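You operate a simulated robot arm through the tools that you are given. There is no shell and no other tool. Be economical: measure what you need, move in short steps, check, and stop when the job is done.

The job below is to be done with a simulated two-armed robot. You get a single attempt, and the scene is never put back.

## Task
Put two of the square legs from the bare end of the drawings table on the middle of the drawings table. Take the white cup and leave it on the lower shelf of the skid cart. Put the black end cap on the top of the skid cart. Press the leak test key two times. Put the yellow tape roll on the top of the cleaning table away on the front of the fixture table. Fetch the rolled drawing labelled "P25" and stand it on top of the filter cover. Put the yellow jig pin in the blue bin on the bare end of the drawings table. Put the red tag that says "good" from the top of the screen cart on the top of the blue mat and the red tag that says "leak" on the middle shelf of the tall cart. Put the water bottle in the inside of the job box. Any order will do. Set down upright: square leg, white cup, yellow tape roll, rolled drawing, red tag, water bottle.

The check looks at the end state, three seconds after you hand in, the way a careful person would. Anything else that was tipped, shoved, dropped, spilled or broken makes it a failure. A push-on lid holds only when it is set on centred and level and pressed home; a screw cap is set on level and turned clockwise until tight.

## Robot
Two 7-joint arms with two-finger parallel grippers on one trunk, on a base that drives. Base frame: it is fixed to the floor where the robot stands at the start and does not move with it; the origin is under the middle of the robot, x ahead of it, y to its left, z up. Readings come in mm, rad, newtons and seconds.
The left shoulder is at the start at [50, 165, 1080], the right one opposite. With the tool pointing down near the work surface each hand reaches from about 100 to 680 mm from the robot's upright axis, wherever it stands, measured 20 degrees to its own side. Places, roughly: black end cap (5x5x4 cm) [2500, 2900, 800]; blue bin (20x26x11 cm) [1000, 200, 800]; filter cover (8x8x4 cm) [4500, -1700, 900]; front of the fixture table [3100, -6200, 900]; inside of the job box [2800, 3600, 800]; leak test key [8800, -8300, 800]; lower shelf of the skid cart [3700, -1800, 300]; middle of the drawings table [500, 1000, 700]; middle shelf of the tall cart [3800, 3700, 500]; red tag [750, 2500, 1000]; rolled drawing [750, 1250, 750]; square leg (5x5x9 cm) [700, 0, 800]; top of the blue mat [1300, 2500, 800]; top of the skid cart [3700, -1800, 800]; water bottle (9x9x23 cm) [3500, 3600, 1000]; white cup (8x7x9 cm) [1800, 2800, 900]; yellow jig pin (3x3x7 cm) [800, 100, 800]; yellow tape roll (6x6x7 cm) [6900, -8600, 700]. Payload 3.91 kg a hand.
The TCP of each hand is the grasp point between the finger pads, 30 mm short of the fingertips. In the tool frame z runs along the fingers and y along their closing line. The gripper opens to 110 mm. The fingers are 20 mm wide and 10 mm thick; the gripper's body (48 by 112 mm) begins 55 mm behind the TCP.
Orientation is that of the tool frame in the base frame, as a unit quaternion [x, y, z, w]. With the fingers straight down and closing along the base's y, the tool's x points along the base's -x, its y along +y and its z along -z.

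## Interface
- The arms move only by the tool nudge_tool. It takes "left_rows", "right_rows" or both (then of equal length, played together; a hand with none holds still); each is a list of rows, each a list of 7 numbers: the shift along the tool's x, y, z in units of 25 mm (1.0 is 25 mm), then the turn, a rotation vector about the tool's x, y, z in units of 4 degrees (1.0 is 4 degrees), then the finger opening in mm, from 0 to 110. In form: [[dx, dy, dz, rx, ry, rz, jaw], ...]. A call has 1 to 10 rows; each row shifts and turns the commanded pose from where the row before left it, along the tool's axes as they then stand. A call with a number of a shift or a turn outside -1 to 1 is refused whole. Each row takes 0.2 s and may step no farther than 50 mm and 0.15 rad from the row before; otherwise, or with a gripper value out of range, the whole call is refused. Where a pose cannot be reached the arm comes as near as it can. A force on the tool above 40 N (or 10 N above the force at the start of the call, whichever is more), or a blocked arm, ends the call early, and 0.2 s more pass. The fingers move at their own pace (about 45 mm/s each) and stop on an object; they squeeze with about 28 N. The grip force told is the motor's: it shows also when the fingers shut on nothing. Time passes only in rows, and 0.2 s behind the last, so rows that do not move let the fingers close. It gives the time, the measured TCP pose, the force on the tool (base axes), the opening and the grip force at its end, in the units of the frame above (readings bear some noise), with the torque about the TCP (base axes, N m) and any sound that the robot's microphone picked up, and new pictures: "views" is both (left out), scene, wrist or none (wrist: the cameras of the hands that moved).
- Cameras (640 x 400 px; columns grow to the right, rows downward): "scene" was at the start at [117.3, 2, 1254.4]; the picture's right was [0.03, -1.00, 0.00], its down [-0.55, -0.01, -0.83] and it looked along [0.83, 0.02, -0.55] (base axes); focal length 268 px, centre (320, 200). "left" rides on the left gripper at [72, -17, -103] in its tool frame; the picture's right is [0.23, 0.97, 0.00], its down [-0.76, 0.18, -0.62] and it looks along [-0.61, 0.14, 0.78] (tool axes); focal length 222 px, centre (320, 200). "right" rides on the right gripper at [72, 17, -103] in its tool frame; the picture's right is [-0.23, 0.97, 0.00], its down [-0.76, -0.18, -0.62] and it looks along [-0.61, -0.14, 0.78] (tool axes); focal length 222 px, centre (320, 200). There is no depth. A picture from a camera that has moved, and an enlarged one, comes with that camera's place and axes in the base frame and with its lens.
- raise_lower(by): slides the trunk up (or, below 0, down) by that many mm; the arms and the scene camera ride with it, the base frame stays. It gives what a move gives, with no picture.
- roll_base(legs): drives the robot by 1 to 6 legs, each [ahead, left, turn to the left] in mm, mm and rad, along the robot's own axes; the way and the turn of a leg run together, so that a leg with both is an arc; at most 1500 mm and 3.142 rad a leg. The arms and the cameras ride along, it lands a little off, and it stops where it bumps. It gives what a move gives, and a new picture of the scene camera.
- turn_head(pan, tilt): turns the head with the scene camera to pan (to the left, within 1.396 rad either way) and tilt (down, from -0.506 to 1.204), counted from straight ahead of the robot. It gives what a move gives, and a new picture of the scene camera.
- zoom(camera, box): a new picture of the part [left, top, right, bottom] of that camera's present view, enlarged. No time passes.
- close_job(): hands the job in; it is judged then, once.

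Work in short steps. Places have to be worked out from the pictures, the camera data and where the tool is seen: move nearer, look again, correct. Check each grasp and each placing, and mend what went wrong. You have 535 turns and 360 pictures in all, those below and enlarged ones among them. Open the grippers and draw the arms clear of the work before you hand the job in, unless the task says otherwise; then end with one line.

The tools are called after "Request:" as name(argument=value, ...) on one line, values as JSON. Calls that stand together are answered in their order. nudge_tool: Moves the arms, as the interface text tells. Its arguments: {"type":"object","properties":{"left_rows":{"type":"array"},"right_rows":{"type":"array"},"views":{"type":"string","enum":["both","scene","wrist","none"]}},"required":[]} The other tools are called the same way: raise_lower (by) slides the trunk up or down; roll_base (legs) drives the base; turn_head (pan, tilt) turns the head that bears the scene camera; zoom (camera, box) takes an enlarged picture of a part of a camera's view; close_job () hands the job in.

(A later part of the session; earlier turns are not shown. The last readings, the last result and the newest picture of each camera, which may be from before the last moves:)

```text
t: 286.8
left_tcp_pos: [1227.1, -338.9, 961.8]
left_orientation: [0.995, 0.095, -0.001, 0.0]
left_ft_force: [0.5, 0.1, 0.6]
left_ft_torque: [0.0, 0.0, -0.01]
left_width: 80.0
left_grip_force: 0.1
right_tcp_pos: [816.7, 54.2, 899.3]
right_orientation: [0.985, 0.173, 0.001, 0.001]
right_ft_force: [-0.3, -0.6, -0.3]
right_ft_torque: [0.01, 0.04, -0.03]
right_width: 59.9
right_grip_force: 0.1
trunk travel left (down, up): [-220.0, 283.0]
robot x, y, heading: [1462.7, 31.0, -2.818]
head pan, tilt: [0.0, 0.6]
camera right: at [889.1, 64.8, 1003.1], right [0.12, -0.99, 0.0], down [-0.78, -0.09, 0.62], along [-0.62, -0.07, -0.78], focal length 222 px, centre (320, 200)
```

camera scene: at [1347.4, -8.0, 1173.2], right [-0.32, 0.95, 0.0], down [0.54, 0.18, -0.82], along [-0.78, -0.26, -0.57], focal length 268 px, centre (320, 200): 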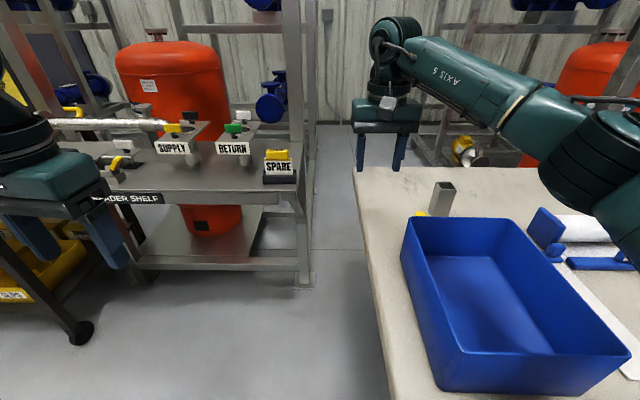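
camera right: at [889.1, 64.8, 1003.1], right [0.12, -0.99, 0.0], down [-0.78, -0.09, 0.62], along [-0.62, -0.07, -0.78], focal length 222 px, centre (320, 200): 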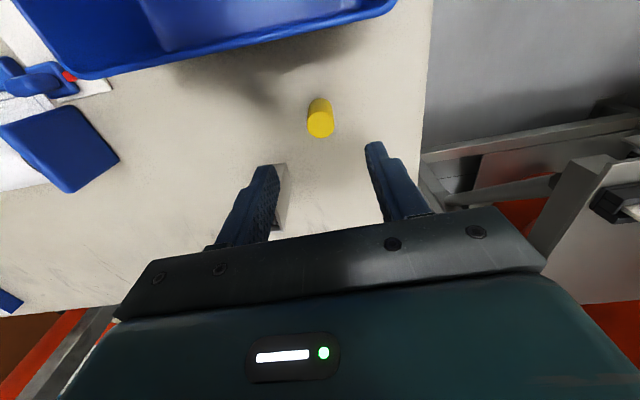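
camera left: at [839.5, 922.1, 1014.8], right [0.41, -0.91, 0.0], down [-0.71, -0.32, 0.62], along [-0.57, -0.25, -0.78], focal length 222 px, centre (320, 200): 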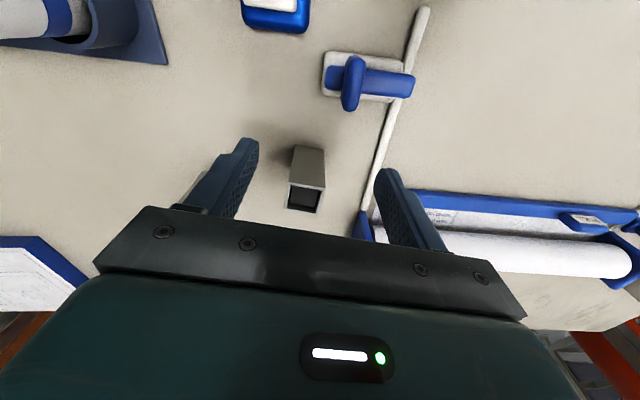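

Aligned within 2 mm. I descend to z≈773 and close on the pin.

Request:
nudge_tool(right_rows=[[0, 0, 1, 0, 0, 0, 60], [0, 0, 1, 0, 0, 0, 60], [0, 0, 1, 0, 0, 0, 60], [0, 0, 1, 0, 0, 0, 60], [0, 0, 1, 0, 0, 0, 60], [0, 0, 0, 0, 0, 0, 10], [0, 0, 0, 0, 0, 0, 10], [0, 0, 0, 0, 0, 0, 10], [0, 0, 0, 0, 0, 0, 10]], views="none")

Request:
nudge_tool(right_rows=[[0, 0, -1, 0, 0, 0, 10], [0, 0, -1, 0, 0, 0, 10], [0, 0, -1, 0, 0, 0, 10], [0, 0, -1, 0, 0, 0, 10], [0, 0, -1, 0, 0, 0, 10], [0, 0, -1, 0, 0, 0, 10]], views="wrist")

```text
t: 288.8
left_tcp_pos: [1226.8, -339.3, 962.0]
left_orientation: [0.995, 0.096, 0.0, 0.0]
left_ft_force: [-0.7, 0.5, -0.8]
left_ft_torque: [0.0, -0.01, -0.01]
left_width: 79.7
left_grip_force: 0.0
right_tcp_pos: [817.1, 53.4, 773.3]
right_orientation: [0.985, 0.172, 0.003, 0.001]
right_ft_force: [-0.6, -0.1, -0.2]
right_ft_torque: [0.0, 0.05, 0.0]
right_width: 25.3
right_grip_force: 28.1
trunk travel left (down, up): [-220.0, 283.0]
robot x, y, heading: [1462.8, 26.3, -2.816]
head pan, tilt: [0.0, 0.6]
```

```text
t: 290.2
left_tcp_pos: [1225.7, -338.3, 962.0]
left_orientation: [0.995, 0.096, -0.001, 0.0]
left_ft_force: [0.5, 0.6, -0.2]
left_ft_torque: [0.0, -0.01, 0.0]
left_width: 79.7
left_grip_force: 0.0
right_tcp_pos: [815.9, 54.2, 924.2]
right_orientation: [0.985, 0.172, 0.002, 0.001]
right_ft_force: [-0.3, 0.7, -0.7]
right_ft_torque: [0.03, 0.0, -0.03]
right_width: 25.3
right_grip_force: 27.9
trunk travel left (down, up): [-220.0, 283.0]
robot x, y, heading: [1460.8, 30.7, -2.815]
head pan, tilt: [0.0, 0.6]
camera right: at [888.8, 64.2, 1028.4], right [0.12, -0.99, 0.0], down [-0.78, -0.09, 0.62], along [-0.62, -0.07, -0.78], focal length 222 px, centre (320, 200)
```

right: 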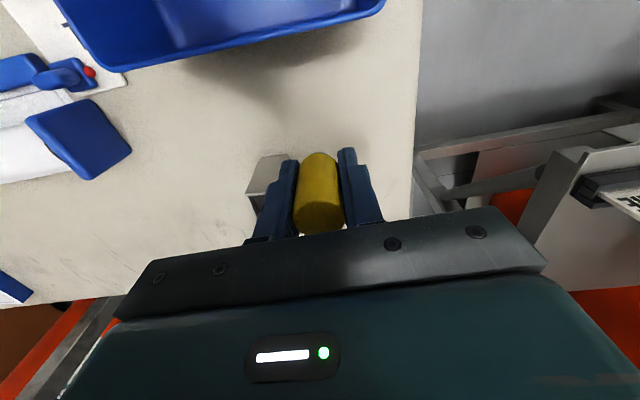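

Pin held (25 mm). I carry it over the bin's middle.

Request:
nudge_tool(right_rows=[[0.98, -0.15, 0, 0, 0, 0, 10], [0.98, -0.15, 0, 0, 0, 0, 10], [0.98, -0.15, 0, 0, 0, 0, 10], [0.98, -0.15, 0, 0, 0, 0, 10], [0.98, -0.15, 0, 0, 0, 0, 10], [0.98, -0.15, 0, 0, 0, 0, 10], [0.98, -0.15, 0, 0, 0, 0, 10], [0.98, -0.15, 0, 0, 0, 0, 10]], views="both")

```text
t: 292.0
left_tcp_pos: [1227.2, -338.5, 961.7]
left_orientation: [0.995, 0.096, 0.0, 0.0]
left_ft_force: [-1.1, 0.4, -0.2]
left_ft_torque: [-0.01, -0.01, 0.0]
left_width: 80.0
left_grip_force: 0.0
right_tcp_pos: [990.6, 150.7, 925.5]
right_orientation: [0.985, 0.172, 0.001, 0.001]
right_ft_force: [-0.3, -1.2, 0.2]
right_ft_torque: [-0.02, -0.02, 0.02]
right_width: 25.2
right_grip_force: 28.1
trunk travel left (down, up): [-220.0, 283.0]
robot x, y, heading: [1459.5, 28.5, -2.82]
head pan, tilt: [0.0, 0.6]
camera scene: at [1347.6, -7.8, 1173.2], right [-0.32, 0.95, 0.0], down [0.54, 0.18, -0.83], along [-0.78, -0.26, -0.56], focal length 268 px, centre (320, 200)
camera right: at [1063.4, 159.9, 1028.8], right [0.12, -0.99, 0.0], down [-0.78, -0.09, 0.62], along [-0.62, -0.07, -0.78], focal length 222 px, centre (320, 200)
```

scene: 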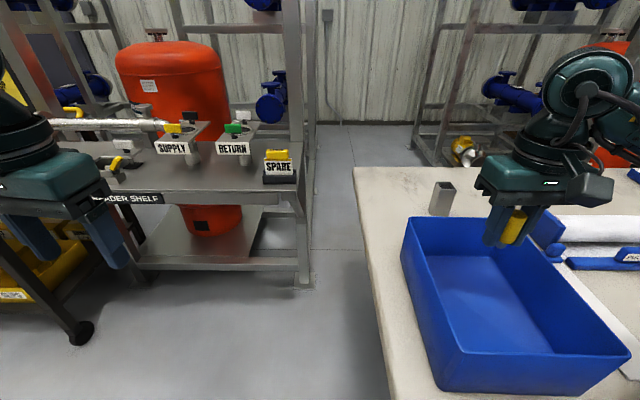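
right: 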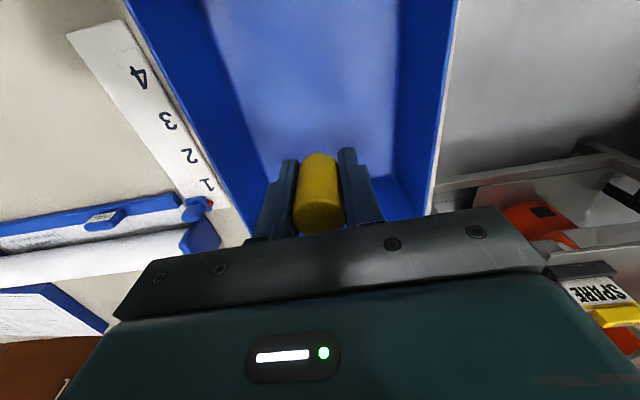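

Centred over the bin floor. I lower, release and rise.

Request:
nudge_tool(right_rows=[[0, 0, 1, 0, 0, 0, 10], [0, 0, 1, 0, 0, 0, 10], [0, 0, 1, 0, 0, 0, 10], [0, 0, 1, 0, 0, 0, 10], [0, 0, 1, 0, 0, 0, 10], [0, 0, 0.4, 0, 0, 0, 10]], views="none")

Request:
nudge_tool(right_rows=[[0, 0, 0, 0, 0, 0, 50], [0, 0, 0, 0, 0, 0, 50], [0, 0, -1, 0, 0, 0, 50], [0, 0, -1, 0, 0, 0, 50], [0, 0, -1, 0, 0, 0, 50], [0, 0, -1, 0, 0, 0, 50], [0, 0, -1, 0, 0, 0, 50], [0, 0, -1, 0, 0, 0, 50], [0, 0, -1, 0, 0, 0, 50]], views="wrist")

```text
t: 293.4
left_tcp_pos: [1226.5, -337.4, 962.2]
left_orientation: [0.995, 0.096, -0.001, 0.0]
left_ft_force: [0.0, -1.1, -1.0]
left_ft_torque: [-0.04, -0.03, 0.03]
left_width: 80.0
left_grip_force: 0.0
right_tcp_pos: [990.7, 150.3, 790.6]
right_orientation: [0.985, 0.172, 0.002, 0.001]
right_ft_force: [-0.9, 0.0, -0.2]
right_ft_torque: [-0.01, -0.01, -0.01]
right_width: 25.4
right_grip_force: 27.8
trunk travel left (down, up): [-220.0, 283.0]
robot x, y, heading: [1460.7, 33.4, -2.817]
head pan, tilt: [0.0, 0.6]
```

```text
t: 295.4
left_tcp_pos: [1226.6, -338.3, 961.7]
left_orientation: [0.995, 0.096, -0.001, -0.001]
left_ft_force: [0.0, 0.4, 0.1]
left_ft_torque: [0.02, -0.03, 0.02]
left_width: 80.1
left_grip_force: 0.1
right_tcp_pos: [990.1, 151.2, 966.2]
right_orientation: [0.985, 0.172, 0.002, 0.0]
right_ft_force: [-0.7, -0.7, 0.7]
right_ft_torque: [0.02, -0.02, 0.05]
right_width: 50.3
right_grip_force: 0.0
trunk travel left (down, up): [-220.0, 283.0]
robot x, y, heading: [1456.6, 28.7, -2.82]
head pan, tilt: [0.0, 0.6]
camera right: at [1062.6, 159.8, 1069.7], right [0.12, -0.99, 0.0], down [-0.78, -0.09, 0.62], along [-0.62, -0.07, -0.78], focal length 222 px, centre (320, 200)
```

right: 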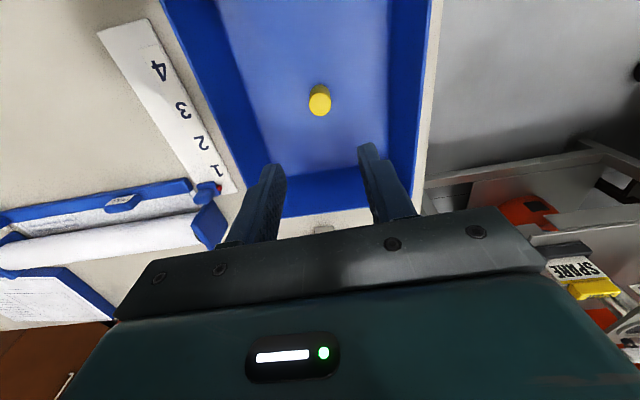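

The pin stands in the bin. Next I fetch roll P25: retract the hand, back off, and strafe right 1.25 m to the roll stand.

Request:
nudge_tool(right_rows=[[1, 0, 0, 0, 0, 0, 80], [1, 0, 0, 0, 0, 0, 80], [1, 0, 0, 0, 0, 0, 80], [1, 0, 0, 0, 0, 0, 80], [1, 0, 0, 0, 0, 0, 80], [1, -0.5, 0, 0, 0, 0, 80], [0, -0.5, 0, 0, 0, 0, 80]], views="none")

Request:
roll_base(legs=[[-330, 0, 0], [0, -1250, 0], [240, 0, 0]])

```text
t: 297.0
left_tcp_pos: [1226.5, -338.0, 962.1]
left_orientation: [0.995, 0.095, 0.0, 0.0]
left_ft_force: [0.5, -0.3, -0.4]
left_ft_torque: [0.02, 0.03, 0.04]
left_width: 80.1
left_grip_force: 0.0
right_tcp_pos: [1123.5, 224.9, 966.1]
right_orientation: [0.985, 0.172, 0.002, 0.001]
right_ft_force: [-0.4, -0.3, 0.4]
right_ft_torque: [0.01, -0.01, 0.05]
right_width: 80.2
right_grip_force: 0.0
trunk travel left (down, up): [-220.0, 283.0]
robot x, y, heading: [1463.6, 29.3, -2.819]
head pan, tilt: [0.0, 0.6]
```

```text
t: 311.3
left_tcp_pos: [914.6, 880.3, 962.1]
left_orientation: [0.995, 0.095, 0.0, 0.0]
left_ft_force: [0.0, 0.3, -1.2]
left_ft_torque: [-0.05, -0.01, -0.02]
left_width: 79.9
left_grip_force: 0.0
right_tcp_pos: [813.2, 1442.3, 966.2]
right_orientation: [0.985, 0.171, 0.002, 0.001]
right_ft_force: [-0.4, -0.1, 0.4]
right_ft_torque: [-0.01, 0.01, 0.01]
right_width: 79.9
right_grip_force: 0.2
trunk travel left (down, up): [-220.0, 283.0]
robot x, y, heading: [1148.0, 1250.0, -2.821]
head pan, tilt: [0.0, 0.6]
camera scene: at [1037.1, 1210.2, 1173.1], right [-0.32, 0.95, 0.0], down [0.54, 0.18, -0.82], along [-0.78, -0.26, -0.57], focal length 268 px, centre (320, 200)
```

scene: 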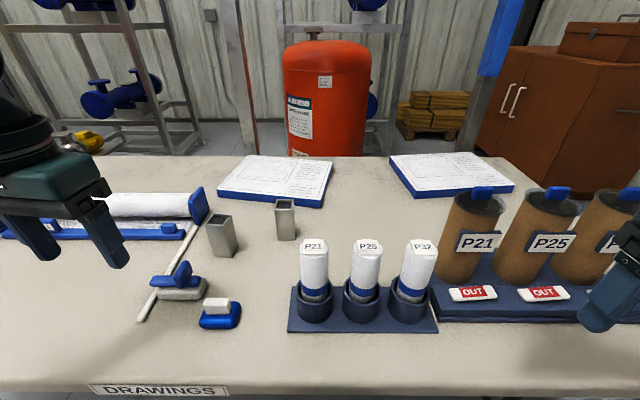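

P25's roll is at about (735,1190), top z≈886. I bring the right hand above it, fingers straddling along the row.

Request:
nudge_tool(right_rows=[[-0.63, 0.84, -0.5, 0, 0, 0, 68], [-0.63, 0.84, -0.5, 0, 0, 0, 68], [-0.63, 0.84, 0, 0, 0, 0, 68], [-0.63, 0.84, 0, 0, 0, 0, 68], [-0.63, 0.84, 0, 0, 0, 0, 68], [-0.63, 0.84, 0, 0, 0, 0, 68], [-0.63, 0.84, 0, 0, 0, 0, 68], [-0.63, 0.84, 0, 0, 0, 0, 68], [-0.63, 0.84, 0, 0, 0, 0, 68], [-0.63, 0.84, 0, 0, 0, 0, 68]], views="both")

```text
t: 313.5
left_tcp_pos: [915.8, 880.1, 961.9]
left_orientation: [0.995, 0.095, 0.0, 0.001]
left_ft_force: [0.7, 0.2, 0.2]
left_ft_torque: [0.0, 0.0, -0.01]
left_width: 80.1
left_grip_force: 0.0
right_tcp_pos: [735.1, 1192.4, 991.3]
right_orientation: [0.985, 0.171, 0.002, 0.0]
right_ft_force: [0.6, -1.4, 0.2]
right_ft_torque: [0.03, 0.02, 0.01]
right_width: 67.9
right_grip_force: 0.0
trunk travel left (down, up): [-220.0, 283.0]
robot x, y, heading: [1147.7, 1246.2, -2.824]
head pan, tilt: [0.0, 0.6]
camera scene: at [1037.3, 1210.1, 1173.2], right [-0.32, 0.95, 0.0], down [0.54, 0.18, -0.83], along [-0.78, -0.26, -0.57], focal length 268 px, centre (320, 200)
camera right: at [807.4, 1201.6, 1094.1], right [0.11, -0.99, 0.0], down [-0.78, -0.09, 0.62], along [-0.62, -0.07, -0.78], focal length 222 px, centre (320, 200)
```

scene: 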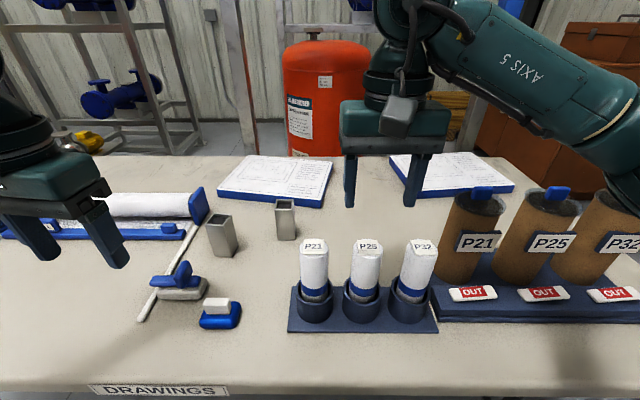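
right: 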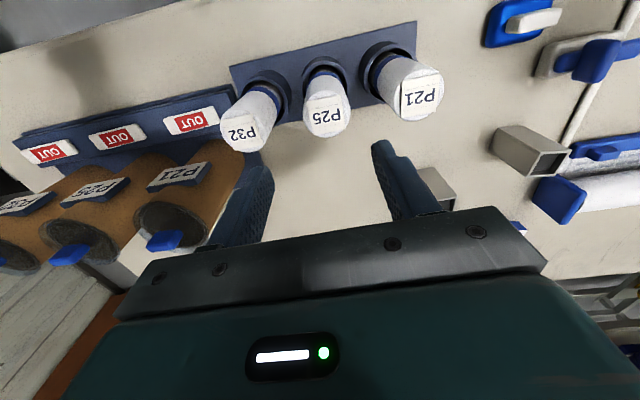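

Wrist view puts the roll top near (742,1189). I adjust 6 mm and descend to just above it, then check again.

Request:
nudge_tool(right_rows=[[0.24, 0.17, 1, 0, 0, 0, 68], [0, 0, 1, 0, 0, 0, 68], [0, 0, 0.8, 0, 0, 0, 68]], views="wrist")

```text
t: 314.3
left_tcp_pos: [916.3, 880.9, 962.4]
left_orientation: [0.995, 0.096, 0.0, 0.0]
left_ft_force: [0.6, 0.8, 0.3]
left_ft_torque: [-0.04, 0.0, 0.0]
left_width: 80.0
left_grip_force: 0.2
right_tcp_pos: [742.8, 1191.0, 920.6]
right_orientation: [0.985, 0.171, 0.001, 0.0]
right_ft_force: [-0.2, 0.3, 0.4]
right_ft_torque: [-0.02, 0.01, 0.01]
right_width: 67.8
right_grip_force: 0.0
trunk travel left (down, up): [-220.0, 283.0]
robot x, y, heading: [1151.4, 1248.3, -2.821]
head pan, tilt: [0.0, 0.6]
camera right: at [815.7, 1199.6, 1023.7], right [0.11, -0.99, 0.0], down [-0.78, -0.09, 0.62], along [-0.62, -0.07, -0.78], focal length 222 px, centre (320, 200)
```

right: 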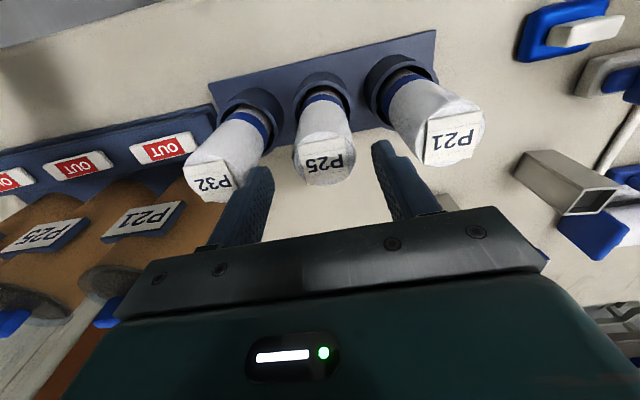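

Aligned (roll Ø≈42 mm, fingers clear of the neighbours). I descend 70 mm and close.

Request:
nudge_tool(right_rows=[[0.05, 0, 1, 0, 0, 0, 68], [0, 0, 1, 0, 0, 0, 68], [0, 0, 0.8, 0, 0, 0, 68], [0, 0, 0, 0, 0, 0, 20], [0, 0, 0, 0, 0, 0, 20], [0, 0, 0, 0, 0, 0, 20], [0, 0, 0, 0, 0, 0, 20]], views="wrist")

```text
t: 315.9
left_tcp_pos: [916.3, 879.6, 963.5]
left_orientation: [0.995, 0.095, 0.0, 0.0]
left_ft_force: [0.4, 0.3, -0.2]
left_ft_torque: [-0.03, 0.01, -0.01]
left_width: 80.0
left_grip_force: 0.1
right_tcp_pos: [743.8, 1189.8, 851.4]
right_orientation: [0.985, 0.171, 0.003, 0.0]
right_ft_force: [-0.5, -0.1, 0.3]
right_ft_torque: [-0.03, 0.0, 0.01]
right_width: 43.0
right_grip_force: 28.3
trunk travel left (down, up): [-220.0, 283.0]
robot x, y, heading: [1149.3, 1250.4, -2.818]
head pan, tilt: [0.0, 0.6]
camera right: at [816.4, 1199.5, 954.1], right [0.11, -0.99, 0.0], down [-0.78, -0.09, 0.62], along [-0.62, -0.07, -0.79], focal length 222 px, centre (320, 200)
```

right: 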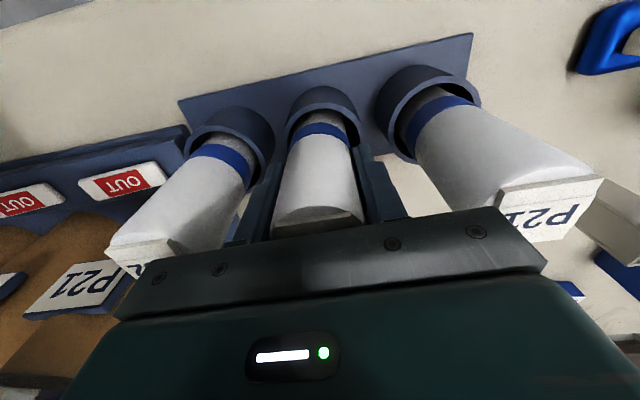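

P25 gripped at 43 mm. I lift straight up out of its cup.

Request:
nudge_tool(right_rows=[[0, 0, -1, 0, 0, 0, 20], [0, 0, -1, 0, 0, 0, 20], [0, 0, -1, 0, 0, 0, 20], [0, 0, -1, 0, 0, 0, 20], [0, 0, -1, 0, 0, 0, 20], [0, 0, -1, 0, 0, 0, 20], [0, 0, -1, 0, 0, 0, 20]], views="both")

```text
t: 317.5
left_tcp_pos: [916.0, 880.7, 962.6]
left_orientation: [0.995, 0.095, 0.0, 0.0]
left_ft_force: [-0.5, 0.4, 0.2]
left_ft_torque: [0.02, 0.01, -0.02]
left_width: 80.2
left_grip_force: 0.0
right_tcp_pos: [744.4, 1190.6, 1025.8]
right_orientation: [0.985, 0.171, 0.002, 0.0]
right_ft_force: [0.3, 0.3, -1.7]
right_ft_torque: [0.01, 0.0, -0.02]
right_width: 43.4
right_grip_force: 27.5
trunk travel left (down, up): [-220.0, 283.0]
robot x, y, heading: [1150.2, 1248.8, -2.816]
head pan, tilt: [0.0, 0.6]
camera scene: at [1037.4, 1210.3, 1173.2], right [-0.32, 0.95, 0.0], down [0.54, 0.18, -0.83], along [-0.78, -0.26, -0.56], focal length 268 px, centre (320, 200)
camera right: at [816.4, 1200.3, 1129.0], right [0.12, -0.99, 0.0], down [-0.78, -0.09, 0.62], along [-0.62, -0.07, -0.78], focal length 222 px, centre (320, 200)
```

scene: 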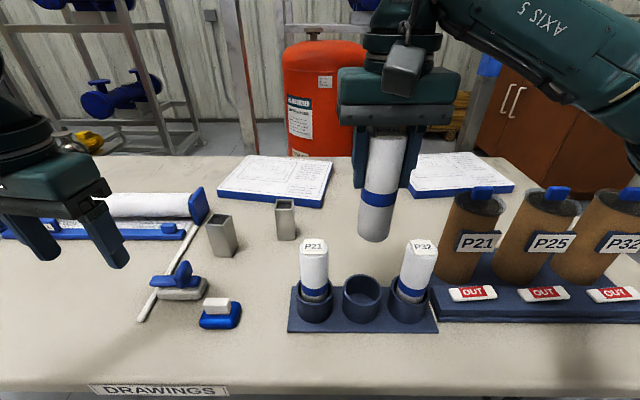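
right: 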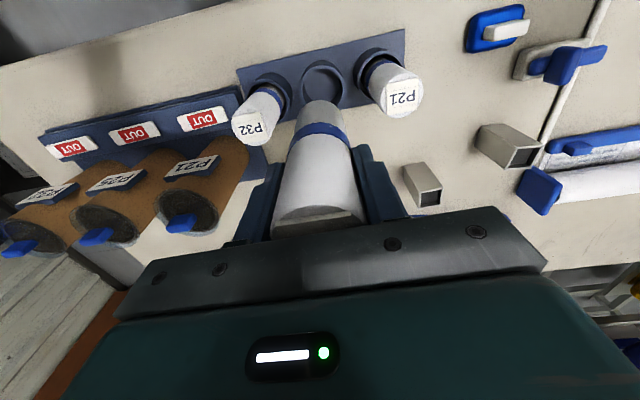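

P25 is out; its bottom is ~110 mm below the TCP. I retract the hand, back away and drive toward the filter cover by the skid frame.

Request:
nudge_tool(right_rows=[[1, 0, 0, 0, 0, 0, 20], [1, 0, 0, 0, 0, 0, 20], [1, 0, 0, 0, 0, 0, 20], [1, 0, 0, 0, 0, 0, 20]], views="none")

Request:
roll_base(legs=[[-310, 0, 0], [0, 0, 1.571], [1500, 0, 0], [1500, 0, 0], [1340, 0, 0]])

Request:
turn_head(pan=1.2, tilt=0.4)

```text
t: 318.5
left_tcp_pos: [917.5, 879.9, 962.3]
left_orientation: [0.996, 0.095, 0.0, 0.0]
left_ft_force: [0.2, 0.1, 0.1]
left_ft_torque: [0.0, -0.03, 0.0]
left_width: 80.1
left_grip_force: 0.1
right_tcp_pos: [837.7, 1225.3, 1026.7]
right_orientation: [0.985, 0.17, 0.002, 0.001]
right_ft_force: [-0.5, 0.0, -1.4]
right_ft_torque: [0.0, -0.01, -0.02]
right_width: 43.2
right_grip_force: 27.4
trunk travel left (down, up): [-220.0, 283.0]
robot x, y, heading: [1150.7, 1248.3, -2.815]
head pan, tilt: [0.0, 0.6]
```

```text
t: 345.0
left_tcp_pos: [3189.4, -3044.4, 962.3]
left_orientation: [0.634, 0.773, -0.001, 0.0]
left_ft_force: [0.4, 0.7, 1.0]
left_ft_torque: [-0.02, -0.01, 0.01]
left_width: 79.9
left_grip_force: 0.1
right_tcp_pos: [2846.4, -3125.7, 1027.9]
right_orientation: [0.573, 0.82, 0.002, -0.001]
right_ft_force: [0.3, -0.6, -1.4]
right_ft_torque: [0.01, 0.01, -0.01]
right_width: 43.1
right_grip_force: 28.2
trunk travel left (down, up): [-220.0, 283.0]
robot x, y, heading: [2821.9, -2812.2, -1.246]
head pan, tilt: [0.0, 0.6]
camera scene: at [2856.9, -2924.8, 1173.2], right [-0.95, -0.32, 0.0], down [-0.18, 0.53, -0.82], along [0.27, -0.78, -0.57], focal length 268 px, centre (320, 200)
```

scene: 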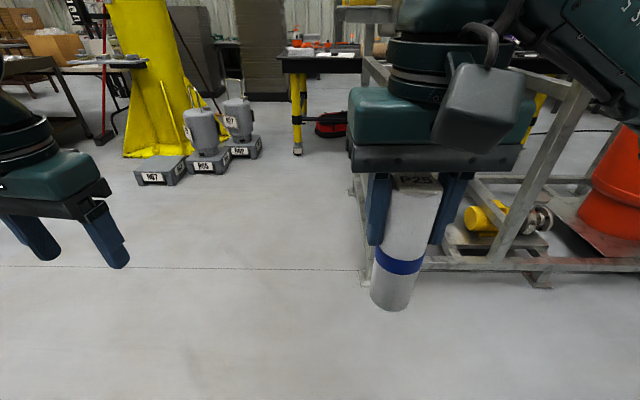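

```text
t: 346.4
left_tcp_pos: [3189.7, -3043.9, 962.3]
left_orientation: [0.634, 0.773, 0.0, 0.0]
left_ft_force: [0.0, 0.2, -0.2]
left_ft_torque: [-0.01, 0.0, -0.02]
left_width: 80.1
left_grip_force: 0.1
right_tcp_pos: [2844.8, -3125.1, 1025.7]
right_orientation: [0.573, 0.819, 0.002, -0.001]
right_ft_force: [-0.5, -0.1, -1.2]
right_ft_torque: [0.01, 0.0, 0.0]
right_width: 43.1
right_grip_force: 28.5
trunk travel left (down, up): [-220.0, 283.0]
robot x, y, heading: [2821.1, -2812.9, -1.236]
head pan, tilt: [1.201, 0.4]
camera scene: at [2920.9, -2844.9, 1191.4], right [-0.04, -1.0, 0.0], down [-0.39, 0.02, -0.92], along [0.92, -0.04, -0.39], focal length 268 px, centre (320, 200)
```

scene: 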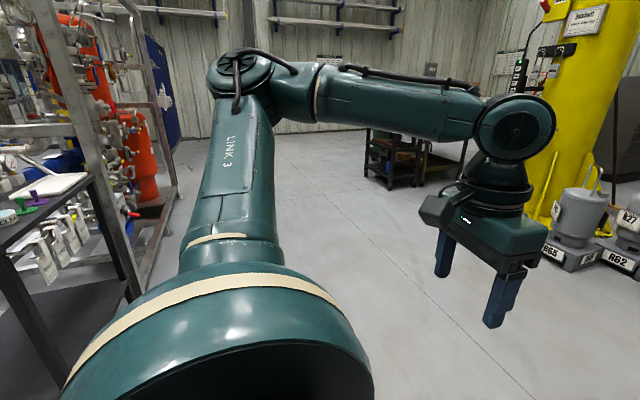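

The skid cart and frame are on my left. I turn left to face along +n and drive 1.2 m, then look left at the frame.

Request:
roll_base(legs=[[0, 0, 1.565], [1000, 0, 0]])

Request:
turn_head(pan=0.9, tilt=0.35)

```text
t: 355.4
left_tcp_pos: [4006.8, -2134.4, 960.9]
left_orientation: [-0.091, 0.996, 0.0, -0.001]
left_ft_force: [0.1, 0.5, -0.2]
left_ft_torque: [0.01, 0.03, -0.01]
left_width: 80.0
left_grip_force: 0.1
right_tcp_pos: [4083.6, -2479.5, 1026.6]
right_orientation: [-0.167, 0.986, 0.0, -0.002]
right_ft_force: [-0.2, 0.1, -1.2]
right_ft_torque: [-0.06, 0.0, 0.01]
right_width: 42.9
right_grip_force: 27.7
trunk travel left (down, up): [-220.0, 283.0]
robot x, y, heading: [3769.0, -2501.1, 0.311]
head pan, tilt: [1.201, 0.4]
camera scene: at [3801.5, -2399.8, 1191.4], right [1.0, -0.06, 0.0], down [-0.02, -0.39, -0.92], along [0.05, 0.92, -0.39], focal length 268 px, centre (320, 200)
```

scene: 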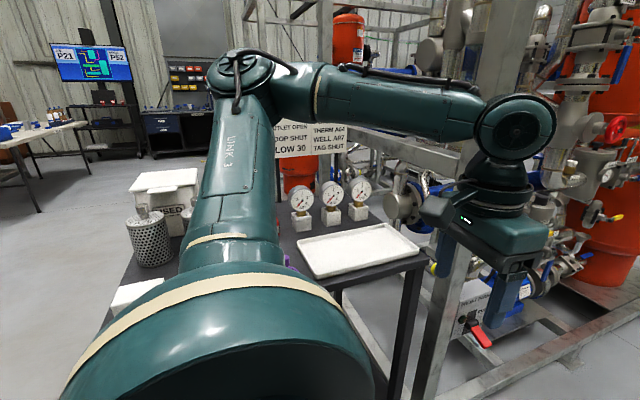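

```text
t: 356.2
left_tcp_pos: [4006.4, -2134.4, 960.9]
left_orientation: [-0.09, 0.996, 0.0, 0.0]
left_ft_force: [0.8, 0.7, -0.6]
left_ft_torque: [0.0, -0.01, 0.02]
left_width: 80.1
left_grip_force: 0.1
right_tcp_pos: [4082.5, -2480.7, 1025.8]
right_orientation: [-0.166, 0.986, 0.001, -0.002]
right_ft_force: [0.0, 0.8, -1.7]
right_ft_torque: [-0.07, -0.01, 0.03]
right_width: 43.1
right_grip_force: 28.0
trunk travel left (down, up): [-220.0, 283.0]
robot x, y, heading: [3767.6, -2500.8, 0.311]
head pan, tilt: [0.901, 0.351]
camera scene: at [3828.6, -2405.0, 1195.9], right [0.94, -0.35, 0.0], down [-0.12, -0.32, -0.94], along [0.33, 0.88, -0.34], focal length 268 px, centre (320, 200)
```

scene: 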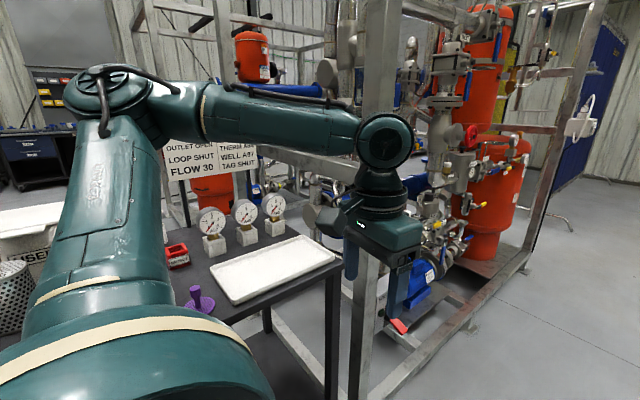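

The filter cover should be in the piping at about (430,190) here. I go 900 mm on and turn left to face the frame.

Request:
roll_base(legs=[[900, 0, 0.01], [0, 0, 1.56]])

Request:
turn_head(pan=0, tilt=0.35)

```text
t: 359.1
left_tcp_pos: [4396.1, -1997.6, 981.9]
left_orientation: [-0.145, 0.989, 0.02, 0.02]
left_ft_force: [0.1, -0.1, 0.0]
left_ft_torque: [0.0, 0.01, -0.02]
left_width: 79.8
left_grip_force: 0.1
right_tcp_pos: [4520.3, -2323.9, 1031.4]
right_orientation: [-0.231, 0.973, 0.013, 0.006]
right_ft_force: [0.2, -0.7, -0.5]
right_ft_torque: [0.01, 0.03, -0.02]
right_width: 42.8
right_grip_force: 28.1
trunk travel left (down, up): [-220.0, 283.0]
robot x, y, heading: [4221.9, -2368.4, 0.449]
head pan, tilt: [0.901, 0.351]
stopped in leg 1: the robot was blocked; the commanded pose is now the measured one
camera scene: at [4257.2, -2288.9, 1199.8], right [0.98, -0.22, 0.01], down [-0.06, -0.31, -0.95], along [0.21, 0.93, -0.32], focal length 268 px, centre (320, 200)
```

scene: 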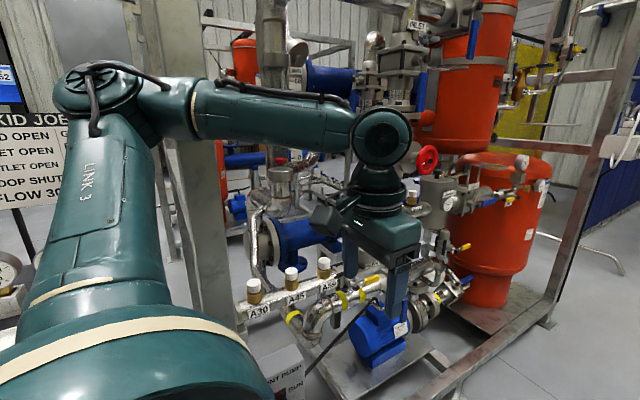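

```text
t: 360.3
left_tcp_pos: [4397.2, -1996.7, 983.2]
left_orientation: [-0.145, 0.989, 0.023, 0.022]
left_ft_force: [-0.5, 0.1, 0.3]
left_ft_torque: [0.02, 0.02, 0.01]
left_width: 80.0
left_grip_force: 0.0
right_tcp_pos: [4518.7, -2325.8, 1032.1]
right_orientation: [-0.231, 0.973, 0.014, 0.008]
right_ft_force: [-0.2, 0.4, -2.3]
right_ft_torque: [0.01, 0.01, 0.0]
right_width: 42.7
right_grip_force: 28.6
trunk travel left (down, up): [-220.0, 283.0]
robot x, y, heading: [4223.9, -2361.0, 0.443]
head pan, tilt: [0.0, 0.351]
camera scene: at [4319.8, -2340.0, 1198.4], right [0.43, -0.9, -0.02], down [-0.3, -0.12, -0.95], along [0.85, 0.42, -0.32], focal length 268 px, centre (320, 200)
```

scene: 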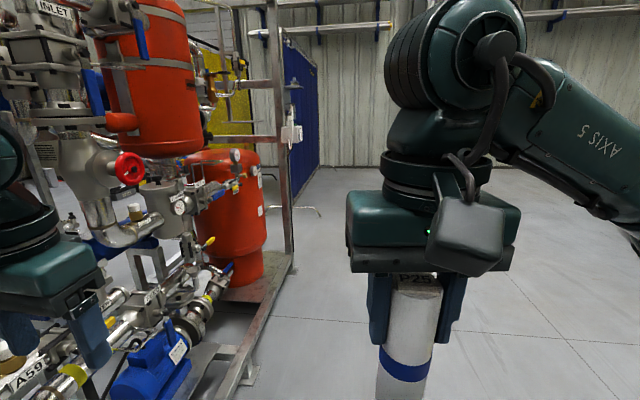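

I touched the frame with the left arm. I back off, straighten, and sidestep right away from the frame before continuing.

Request:
roll_base(legs=[[-120, 0, 0], [0, -250, -0.12]])

Request:
turn_head(pan=0.9, tilt=0.5)

```text
t: 364.0
left_tcp_pos: [4437.6, -2280.4, 967.2]
left_orientation: [-0.086, 0.996, 0.004, 0.01]
left_ft_force: [0.5, 0.5, -0.4]
left_ft_torque: [-0.01, -0.04, -0.03]
left_width: 79.9
left_grip_force: 0.0
right_tcp_pos: [4519.4, -2621.6, 1026.4]
right_orientation: [-0.17, 0.985, 0.001, -0.003]
right_ft_force: [0.2, 0.0, -1.6]
right_ft_torque: [0.02, 0.01, -0.01]
right_width: 42.8
right_grip_force: 28.1
trunk travel left (down, up): [-220.0, 283.0]
robot x, y, heading: [4204.5, -2644.4, 0.32]
head pan, tilt: [0.0, 0.351]
camera scene: at [4322.1, -2606.2, 1195.9], right [0.32, -0.95, 0.0], down [-0.33, -0.11, -0.94], along [0.89, 0.3, -0.34], focal length 268 px, centre (320, 200)
```

scene: 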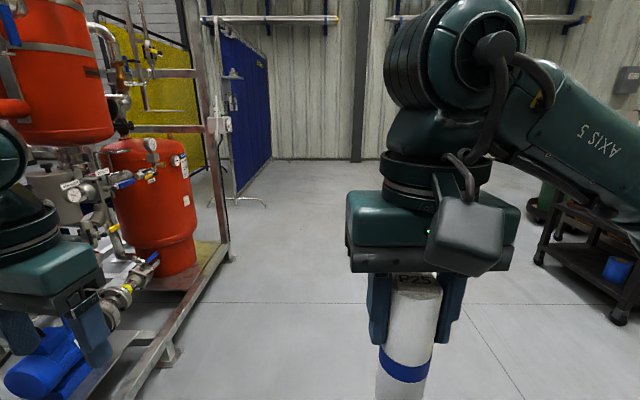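

```text
t: 365.2
left_tcp_pos: [4437.5, -2279.5, 966.5]
left_orientation: [-0.087, 0.996, 0.004, 0.011]
left_ft_force: [-0.2, 0.6, 0.0]
left_ft_torque: [-0.01, 0.01, 0.01]
left_width: 79.9
left_grip_force: 0.1
right_tcp_pos: [4519.4, -2621.6, 1026.5]
right_orientation: [-0.17, 0.986, 0.001, -0.002]
right_ft_force: [0.0, 0.3, -1.1]
right_ft_torque: [-0.01, 0.0, 0.03]
right_width: 42.8
right_grip_force: 28.2
trunk travel left (down, up): [-220.0, 283.0]
robot x, y, heading: [4204.7, -2639.3, 0.318]
head pan, tilt: [0.901, 0.499]
camera scene: at [4265.0, -2550.0, 1182.3], right [0.94, -0.34, 0.0], down [-0.16, -0.45, -0.88], along [0.3, 0.82, -0.48], focal length 268 px, centre (320, 200)
```

scene: 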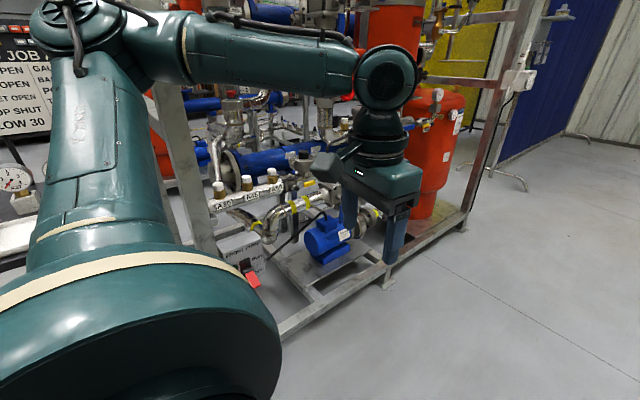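

The bay is open to the front. I go 520 mm further along, then turn left to face it.

Request:
roll_base(legs=[[520, 0, 0], [0, 0, 1.57]])

Request:
turn_head(pan=0, tilt=0.5)

```text
t: 372.0
left_tcp_pos: [4333.9, -2253.3, 967.9]
left_orientation: [0.767, -0.641, -0.01, -0.003]
left_ft_force: [-1.4, 0.3, -0.3]
left_ft_torque: [-0.03, 0.0, 0.0]
left_width: 80.1
left_grip_force: 0.0
right_tcp_pos: [4675.0, -2168.2, 1025.9]
right_orientation: [0.819, -0.574, 0.002, 0.002]
right_ft_force: [1.0, -0.4, -1.2]
right_ft_torque: [0.03, 0.0, -0.02]
right_width: 42.7
right_grip_force: 27.9
trunk travel left (down, up): [-220.0, 283.0]
robot x, y, heading: [4700.5, -2479.5, 1.896]
head pan, tilt: [0.901, 0.499]
camera scene: at [4604.0, -2422.8, 1182.3], right [0.34, 0.94, 0.0], down [0.45, -0.16, -0.88], along [-0.83, 0.3, -0.48], focal length 268 px, centre (320, 200)
```

scene: 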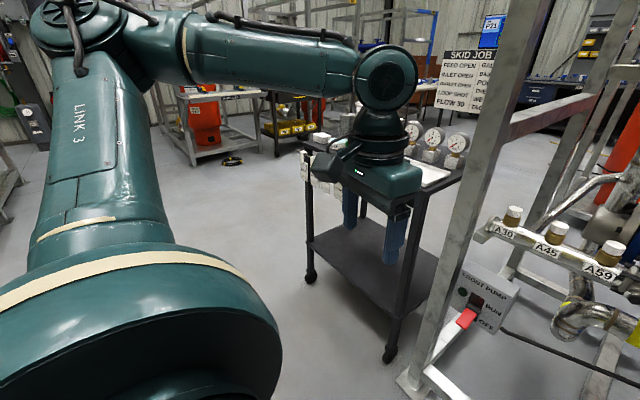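

```text
t: 373.2
left_tcp_pos: [4334.6, -2252.1, 967.1]
left_orientation: [0.767, -0.641, -0.011, -0.004]
left_ft_force: [0.1, 0.6, 0.2]
left_ft_torque: [0.03, -0.02, 0.01]
left_width: 80.0
left_grip_force: 0.2
right_tcp_pos: [4674.2, -2168.5, 1026.1]
right_orientation: [0.819, -0.573, 0.001, 0.002]
right_ft_force: [0.4, -0.9, -0.8]
right_ft_torque: [0.03, 0.01, -0.02]
right_width: 42.7
right_grip_force: 27.5
trunk travel left (down, up): [-220.0, 283.0]
robot x, y, heading: [4697.8, -2480.6, 1.895]
head pan, tilt: [0.0, 0.499]
camera scene: at [4660.4, -2367.2, 1182.3], right [0.95, 0.32, 0.0], down [0.15, -0.45, -0.88], along [-0.28, 0.83, -0.48], focal length 268 px, centre (320, 200)
```

scene: 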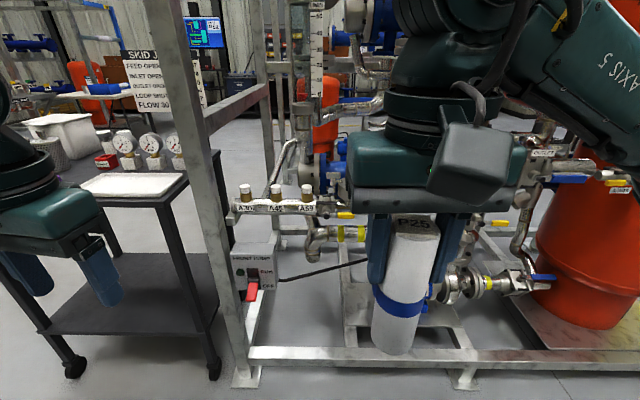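

The filter cover should be behind the held roll; I move the right hand 150 mm to the right to uncover it.

Request:
nudge_tool(right_rows=[[0, -1, 0, 0, 0, 0, 20], [0, -1, 0, 0, 0, 0, 20], [0, -1, 0, 0, 0, 0, 20], [0, -1, 0, 0, 0, 0, 20], [0, -1, 0, 0, 0, 0, 20], [0, -1, 0, 0, 0, 0, 20], [0, -1, 0, 0, 0, 0, 20]], views="scene")

Request:
zoom(camera="scene", box=[220, 80, 480, 310])

```text
t: 374.8
left_tcp_pos: [4334.8, -2252.7, 967.2]
left_orientation: [0.768, -0.641, -0.011, -0.004]
left_ft_force: [-0.6, -0.2, 0.2]
left_ft_torque: [0.01, -0.03, -0.02]
left_width: 80.0
left_grip_force: 0.0
right_tcp_pos: [4838.4, -2108.0, 1025.4]
right_orientation: [0.819, -0.573, 0.001, 0.001]
right_ft_force: [0.2, 0.7, -1.4]
right_ft_torque: [-0.01, 0.0, 0.01]
right_width: 42.8
right_grip_force: 28.3
trunk travel left (down, up): [-220.0, 283.0]
robot x, y, heading: [4702.7, -2479.8, 1.901]
head pan, tilt: [0.0, 0.499]
camera scene: at [4660.7, -2367.2, 1182.3], right [0.95, 0.32, 0.0], down [0.15, -0.45, -0.88], along [-0.28, 0.83, -0.48], focal length 268 px, centre (320, 200)
```

scene: 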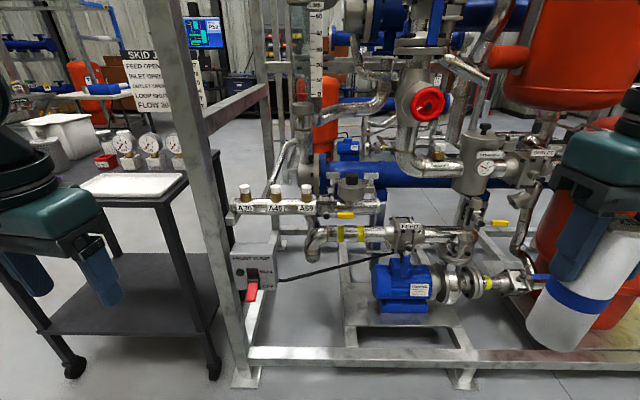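

```text
1.74 times, centred on (350, 195) of scene
camera zoom: at [4660.7, -2367.2, 1182.3], right [0.95, 0.32, 0.0], down [0.15, -0.45, -0.88], along [-0.28, 0.83, -0.48], focal length 467 px, centre (268, 209)
```

zoom: 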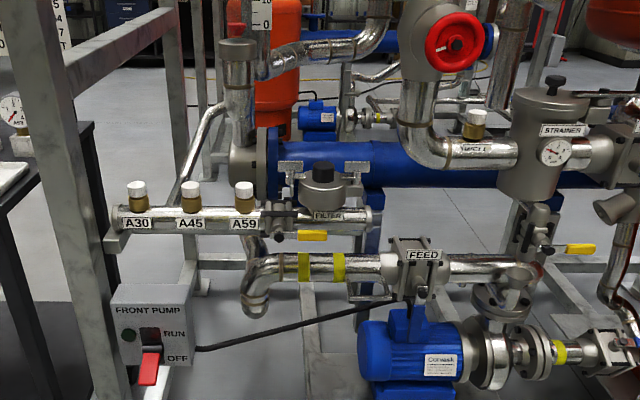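

The FILTER pot is left of centre, behind the pump. I zoom closer on it.

Request:
zoom(camera="scene", box=[320, 150, 400, 230])

```text
5.00 times, centred on (360, 190) of scene
camera zoom: at [4660.7, -2367.2, 1182.3], right [0.95, 0.32, 0.0], down [0.15, -0.45, -0.88], along [-0.28, 0.83, -0.48], focal length 1342 px, centre (120, 250)
```

zoom: 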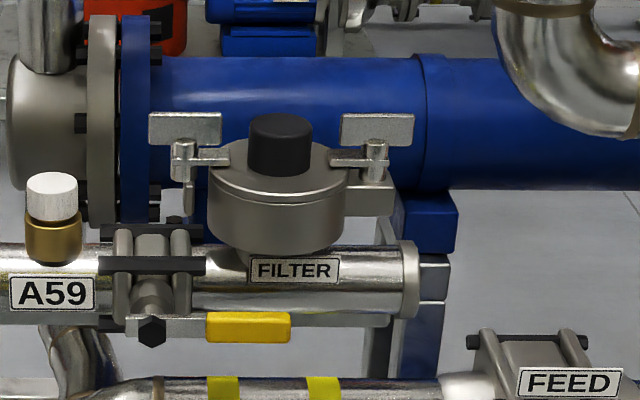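

The cover is a small pot lid with a flat black knob, top ≈(4528,-1700,889). I raise the trunk 210 mm, tuck the left hand and drive 300 mm closer.

Request:
raise_lower(by=210)

Request:
nudge_tool(left_rows=[[1, 0, 0, 0, 0, 0, 80], [1, 0, 0, 0, 0, 0, 80], [1, 0, 0, 0, 0, 0, 80], [0.4, 0, 0, 0, 0, 0, 80]], views="none")

Request:
roll_base(legs=[[290, 0, 0]])

```text
t: 377.1
left_tcp_pos: [4334.2, -2252.9, 1176.6]
left_orientation: [0.768, -0.64, -0.009, -0.004]
left_ft_force: [-0.4, -1.3, -0.2]
left_ft_torque: [-0.03, 0.01, 0.0]
left_width: 79.9
left_grip_force: 0.1
right_tcp_pos: [4840.0, -2107.6, 1234.9]
right_orientation: [0.819, -0.573, 0.001, 0.002]
right_ft_force: [-0.1, 0.5, -0.7]
right_ft_torque: [-0.03, -0.05, 0.01]
right_width: 42.9
right_grip_force: 28.1
trunk travel left (down, up): [-430.0, 73.0]
robot x, y, heading: [4699.4, -2483.0, 1.899]
head pan, tilt: [0.0, 0.499]
```

```text
t: 378.1
left_tcp_pos: [4351.0, -2335.0, 1175.4]
left_orientation: [0.767, -0.641, -0.009, -0.003]
left_ft_force: [0.7, -0.2, 0.3]
left_ft_torque: [-0.01, -0.07, -0.05]
left_width: 80.4
left_grip_force: 0.0
right_tcp_pos: [4839.9, -2109.0, 1235.1]
right_orientation: [0.819, -0.574, 0.002, 0.002]
right_ft_force: [0.6, -0.5, -0.7]
right_ft_torque: [-0.01, 0.01, -0.04]
right_width: 42.5
right_grip_force: 27.9
trunk travel left (down, up): [-430.0, 73.0]
robot x, y, heading: [4697.8, -2480.5, 1.898]
head pan, tilt: [0.0, 0.499]
```

```text
t: 380.1
left_tcp_pos: [4256.7, -2058.5, 1175.4]
left_orientation: [0.767, -0.642, -0.009, -0.003]
left_ft_force: [0.2, 1.5, 0.5]
left_ft_torque: [-0.02, 0.02, 0.01]
left_width: 80.0
left_grip_force: 0.1
right_tcp_pos: [4746.4, -1833.4, 1234.6]
right_orientation: [0.818, -0.575, 0.002, 0.002]
right_ft_force: [-0.1, 0.9, -1.3]
right_ft_torque: [-0.04, -0.02, 0.0]
right_width: 42.7
right_grip_force: 28.0
trunk travel left (down, up): [-430.0, 73.0]
robot x, y, heading: [4607.1, -2206.7, 1.899]
head pan, tilt: [0.0, 0.499]
camera scene: at [4567.3, -2091.8, 1392.2], right [0.95, 0.32, 0.0], down [0.15, -0.45, -0.88], along [-0.28, 0.83, -0.48], focal length 268 px, centre (320, 200)
```

scene: 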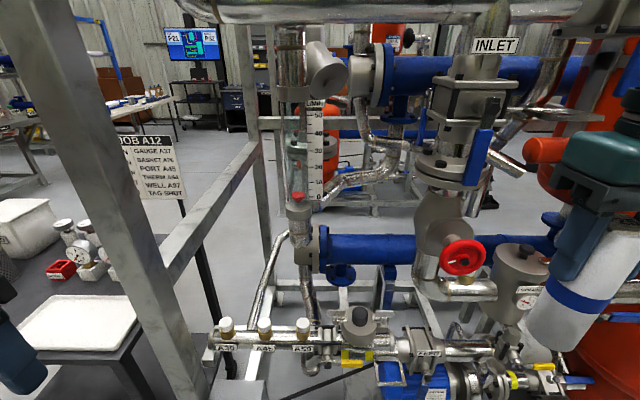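

Triangulated knob top ≈(4522,-1677,880); handwheel sits ~180 mm right of it. I move the roll left first, then forward at height.

Request:
nudge_tool(right_rows=[[0, 0.9, 0, 0, 0, 0, 20], [0, 0.9, 0, 0, 0, 0, 20], [0, 0.9, 0, 0, 0, 0, 20], [0, 0.9, 0, 0, 0, 0, 20], [0, 0.9, 0, 0, 0, 0, 20], [0, 0.9, 0, 0, 0, 0, 20], [0, 0.9, 0, 0, 0, 0, 20], [-0.9, 0, 0, 0, 0, 0, 20], [-0.9, 0, 0, 0, 0, 0, 20], [-0.9, 0, 0, 0, 0, 0, 20]], views="none")

Request:
nudge_tool(right_rows=[[-0.9, 0, 0, 0, 0, 0, 20], [-0.9, 0, 0, 0, 0, 0, 20], [-0.9, 0, 0, 0, 0, 0, 20], [-0.9, 0, 0, 0, 0, 0, 20]], views="both")

```text
t: 382.3
left_tcp_pos: [4256.8, -2059.2, 1175.2]
left_orientation: [0.767, -0.641, -0.009, -0.004]
left_ft_force: [0.1, 0.0, -0.3]
left_ft_torque: [0.04, 0.03, 0.01]
left_width: 80.2
left_grip_force: 0.0
right_tcp_pos: [4576.2, -1823.0, 1235.4]
right_orientation: [0.819, -0.574, 0.002, 0.002]
right_ft_force: [-0.2, 0.2, -0.8]
right_ft_torque: [0.02, 0.02, 0.0]
right_width: 42.3
right_grip_force: 28.1
trunk travel left (down, up): [-430.0, 73.0]
robot x, y, heading: [4608.0, -2203.6, 1.897]
head pan, tilt: [0.0, 0.499]
```

```text
t: 383.3
left_tcp_pos: [4257.1, -2060.0, 1174.3]
left_orientation: [0.767, -0.642, -0.01, -0.004]
left_ft_force: [-0.2, -0.2, -0.5]
left_ft_torque: [0.01, 0.0, 0.0]
left_width: 79.9
left_grip_force: 0.0
right_tcp_pos: [4544.6, -1738.4, 1234.8]
right_orientation: [0.819, -0.574, 0.002, 0.001]
right_ft_force: [-0.7, -0.5, -1.6]
right_ft_torque: [0.0, 0.0, 0.01]
right_width: 42.6
right_grip_force: 27.7
trunk travel left (down, up): [-430.0, 73.0]
robot x, y, heading: [4605.7, -2205.6, 1.898]
head pan, tilt: [0.0, 0.499]
camera scene: at [4567.2, -2092.2, 1392.2], right [0.95, 0.32, 0.0], down [0.15, -0.45, -0.88], along [-0.28, 0.83, -0.48], focal length 268 px, centre (320, 200)
camera right: at [4552.5, -1810.5, 1338.2], right [-0.99, -0.12, 0.0], down [-0.09, 0.78, 0.62], along [-0.07, 0.62, -0.79], focal length 222 px, centre (320, 200)
```

scene: 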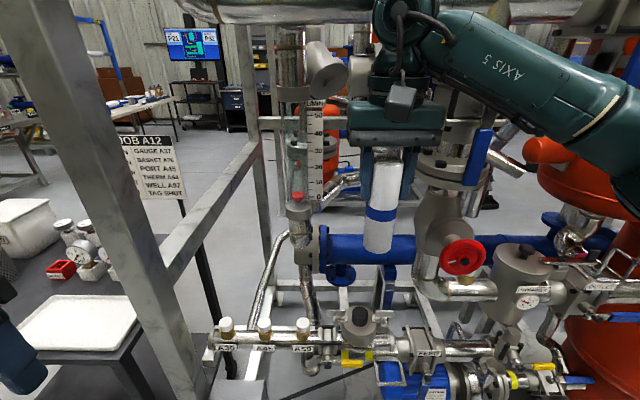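
right: 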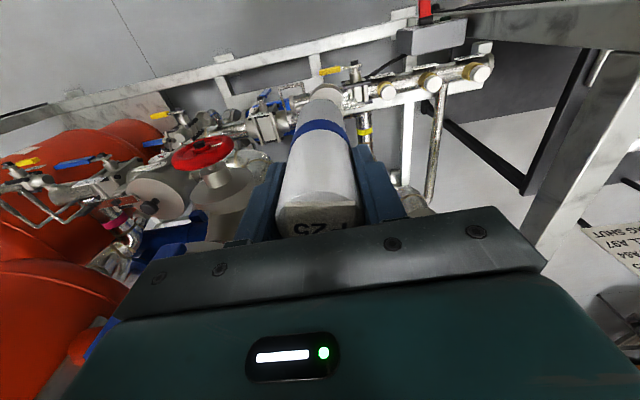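

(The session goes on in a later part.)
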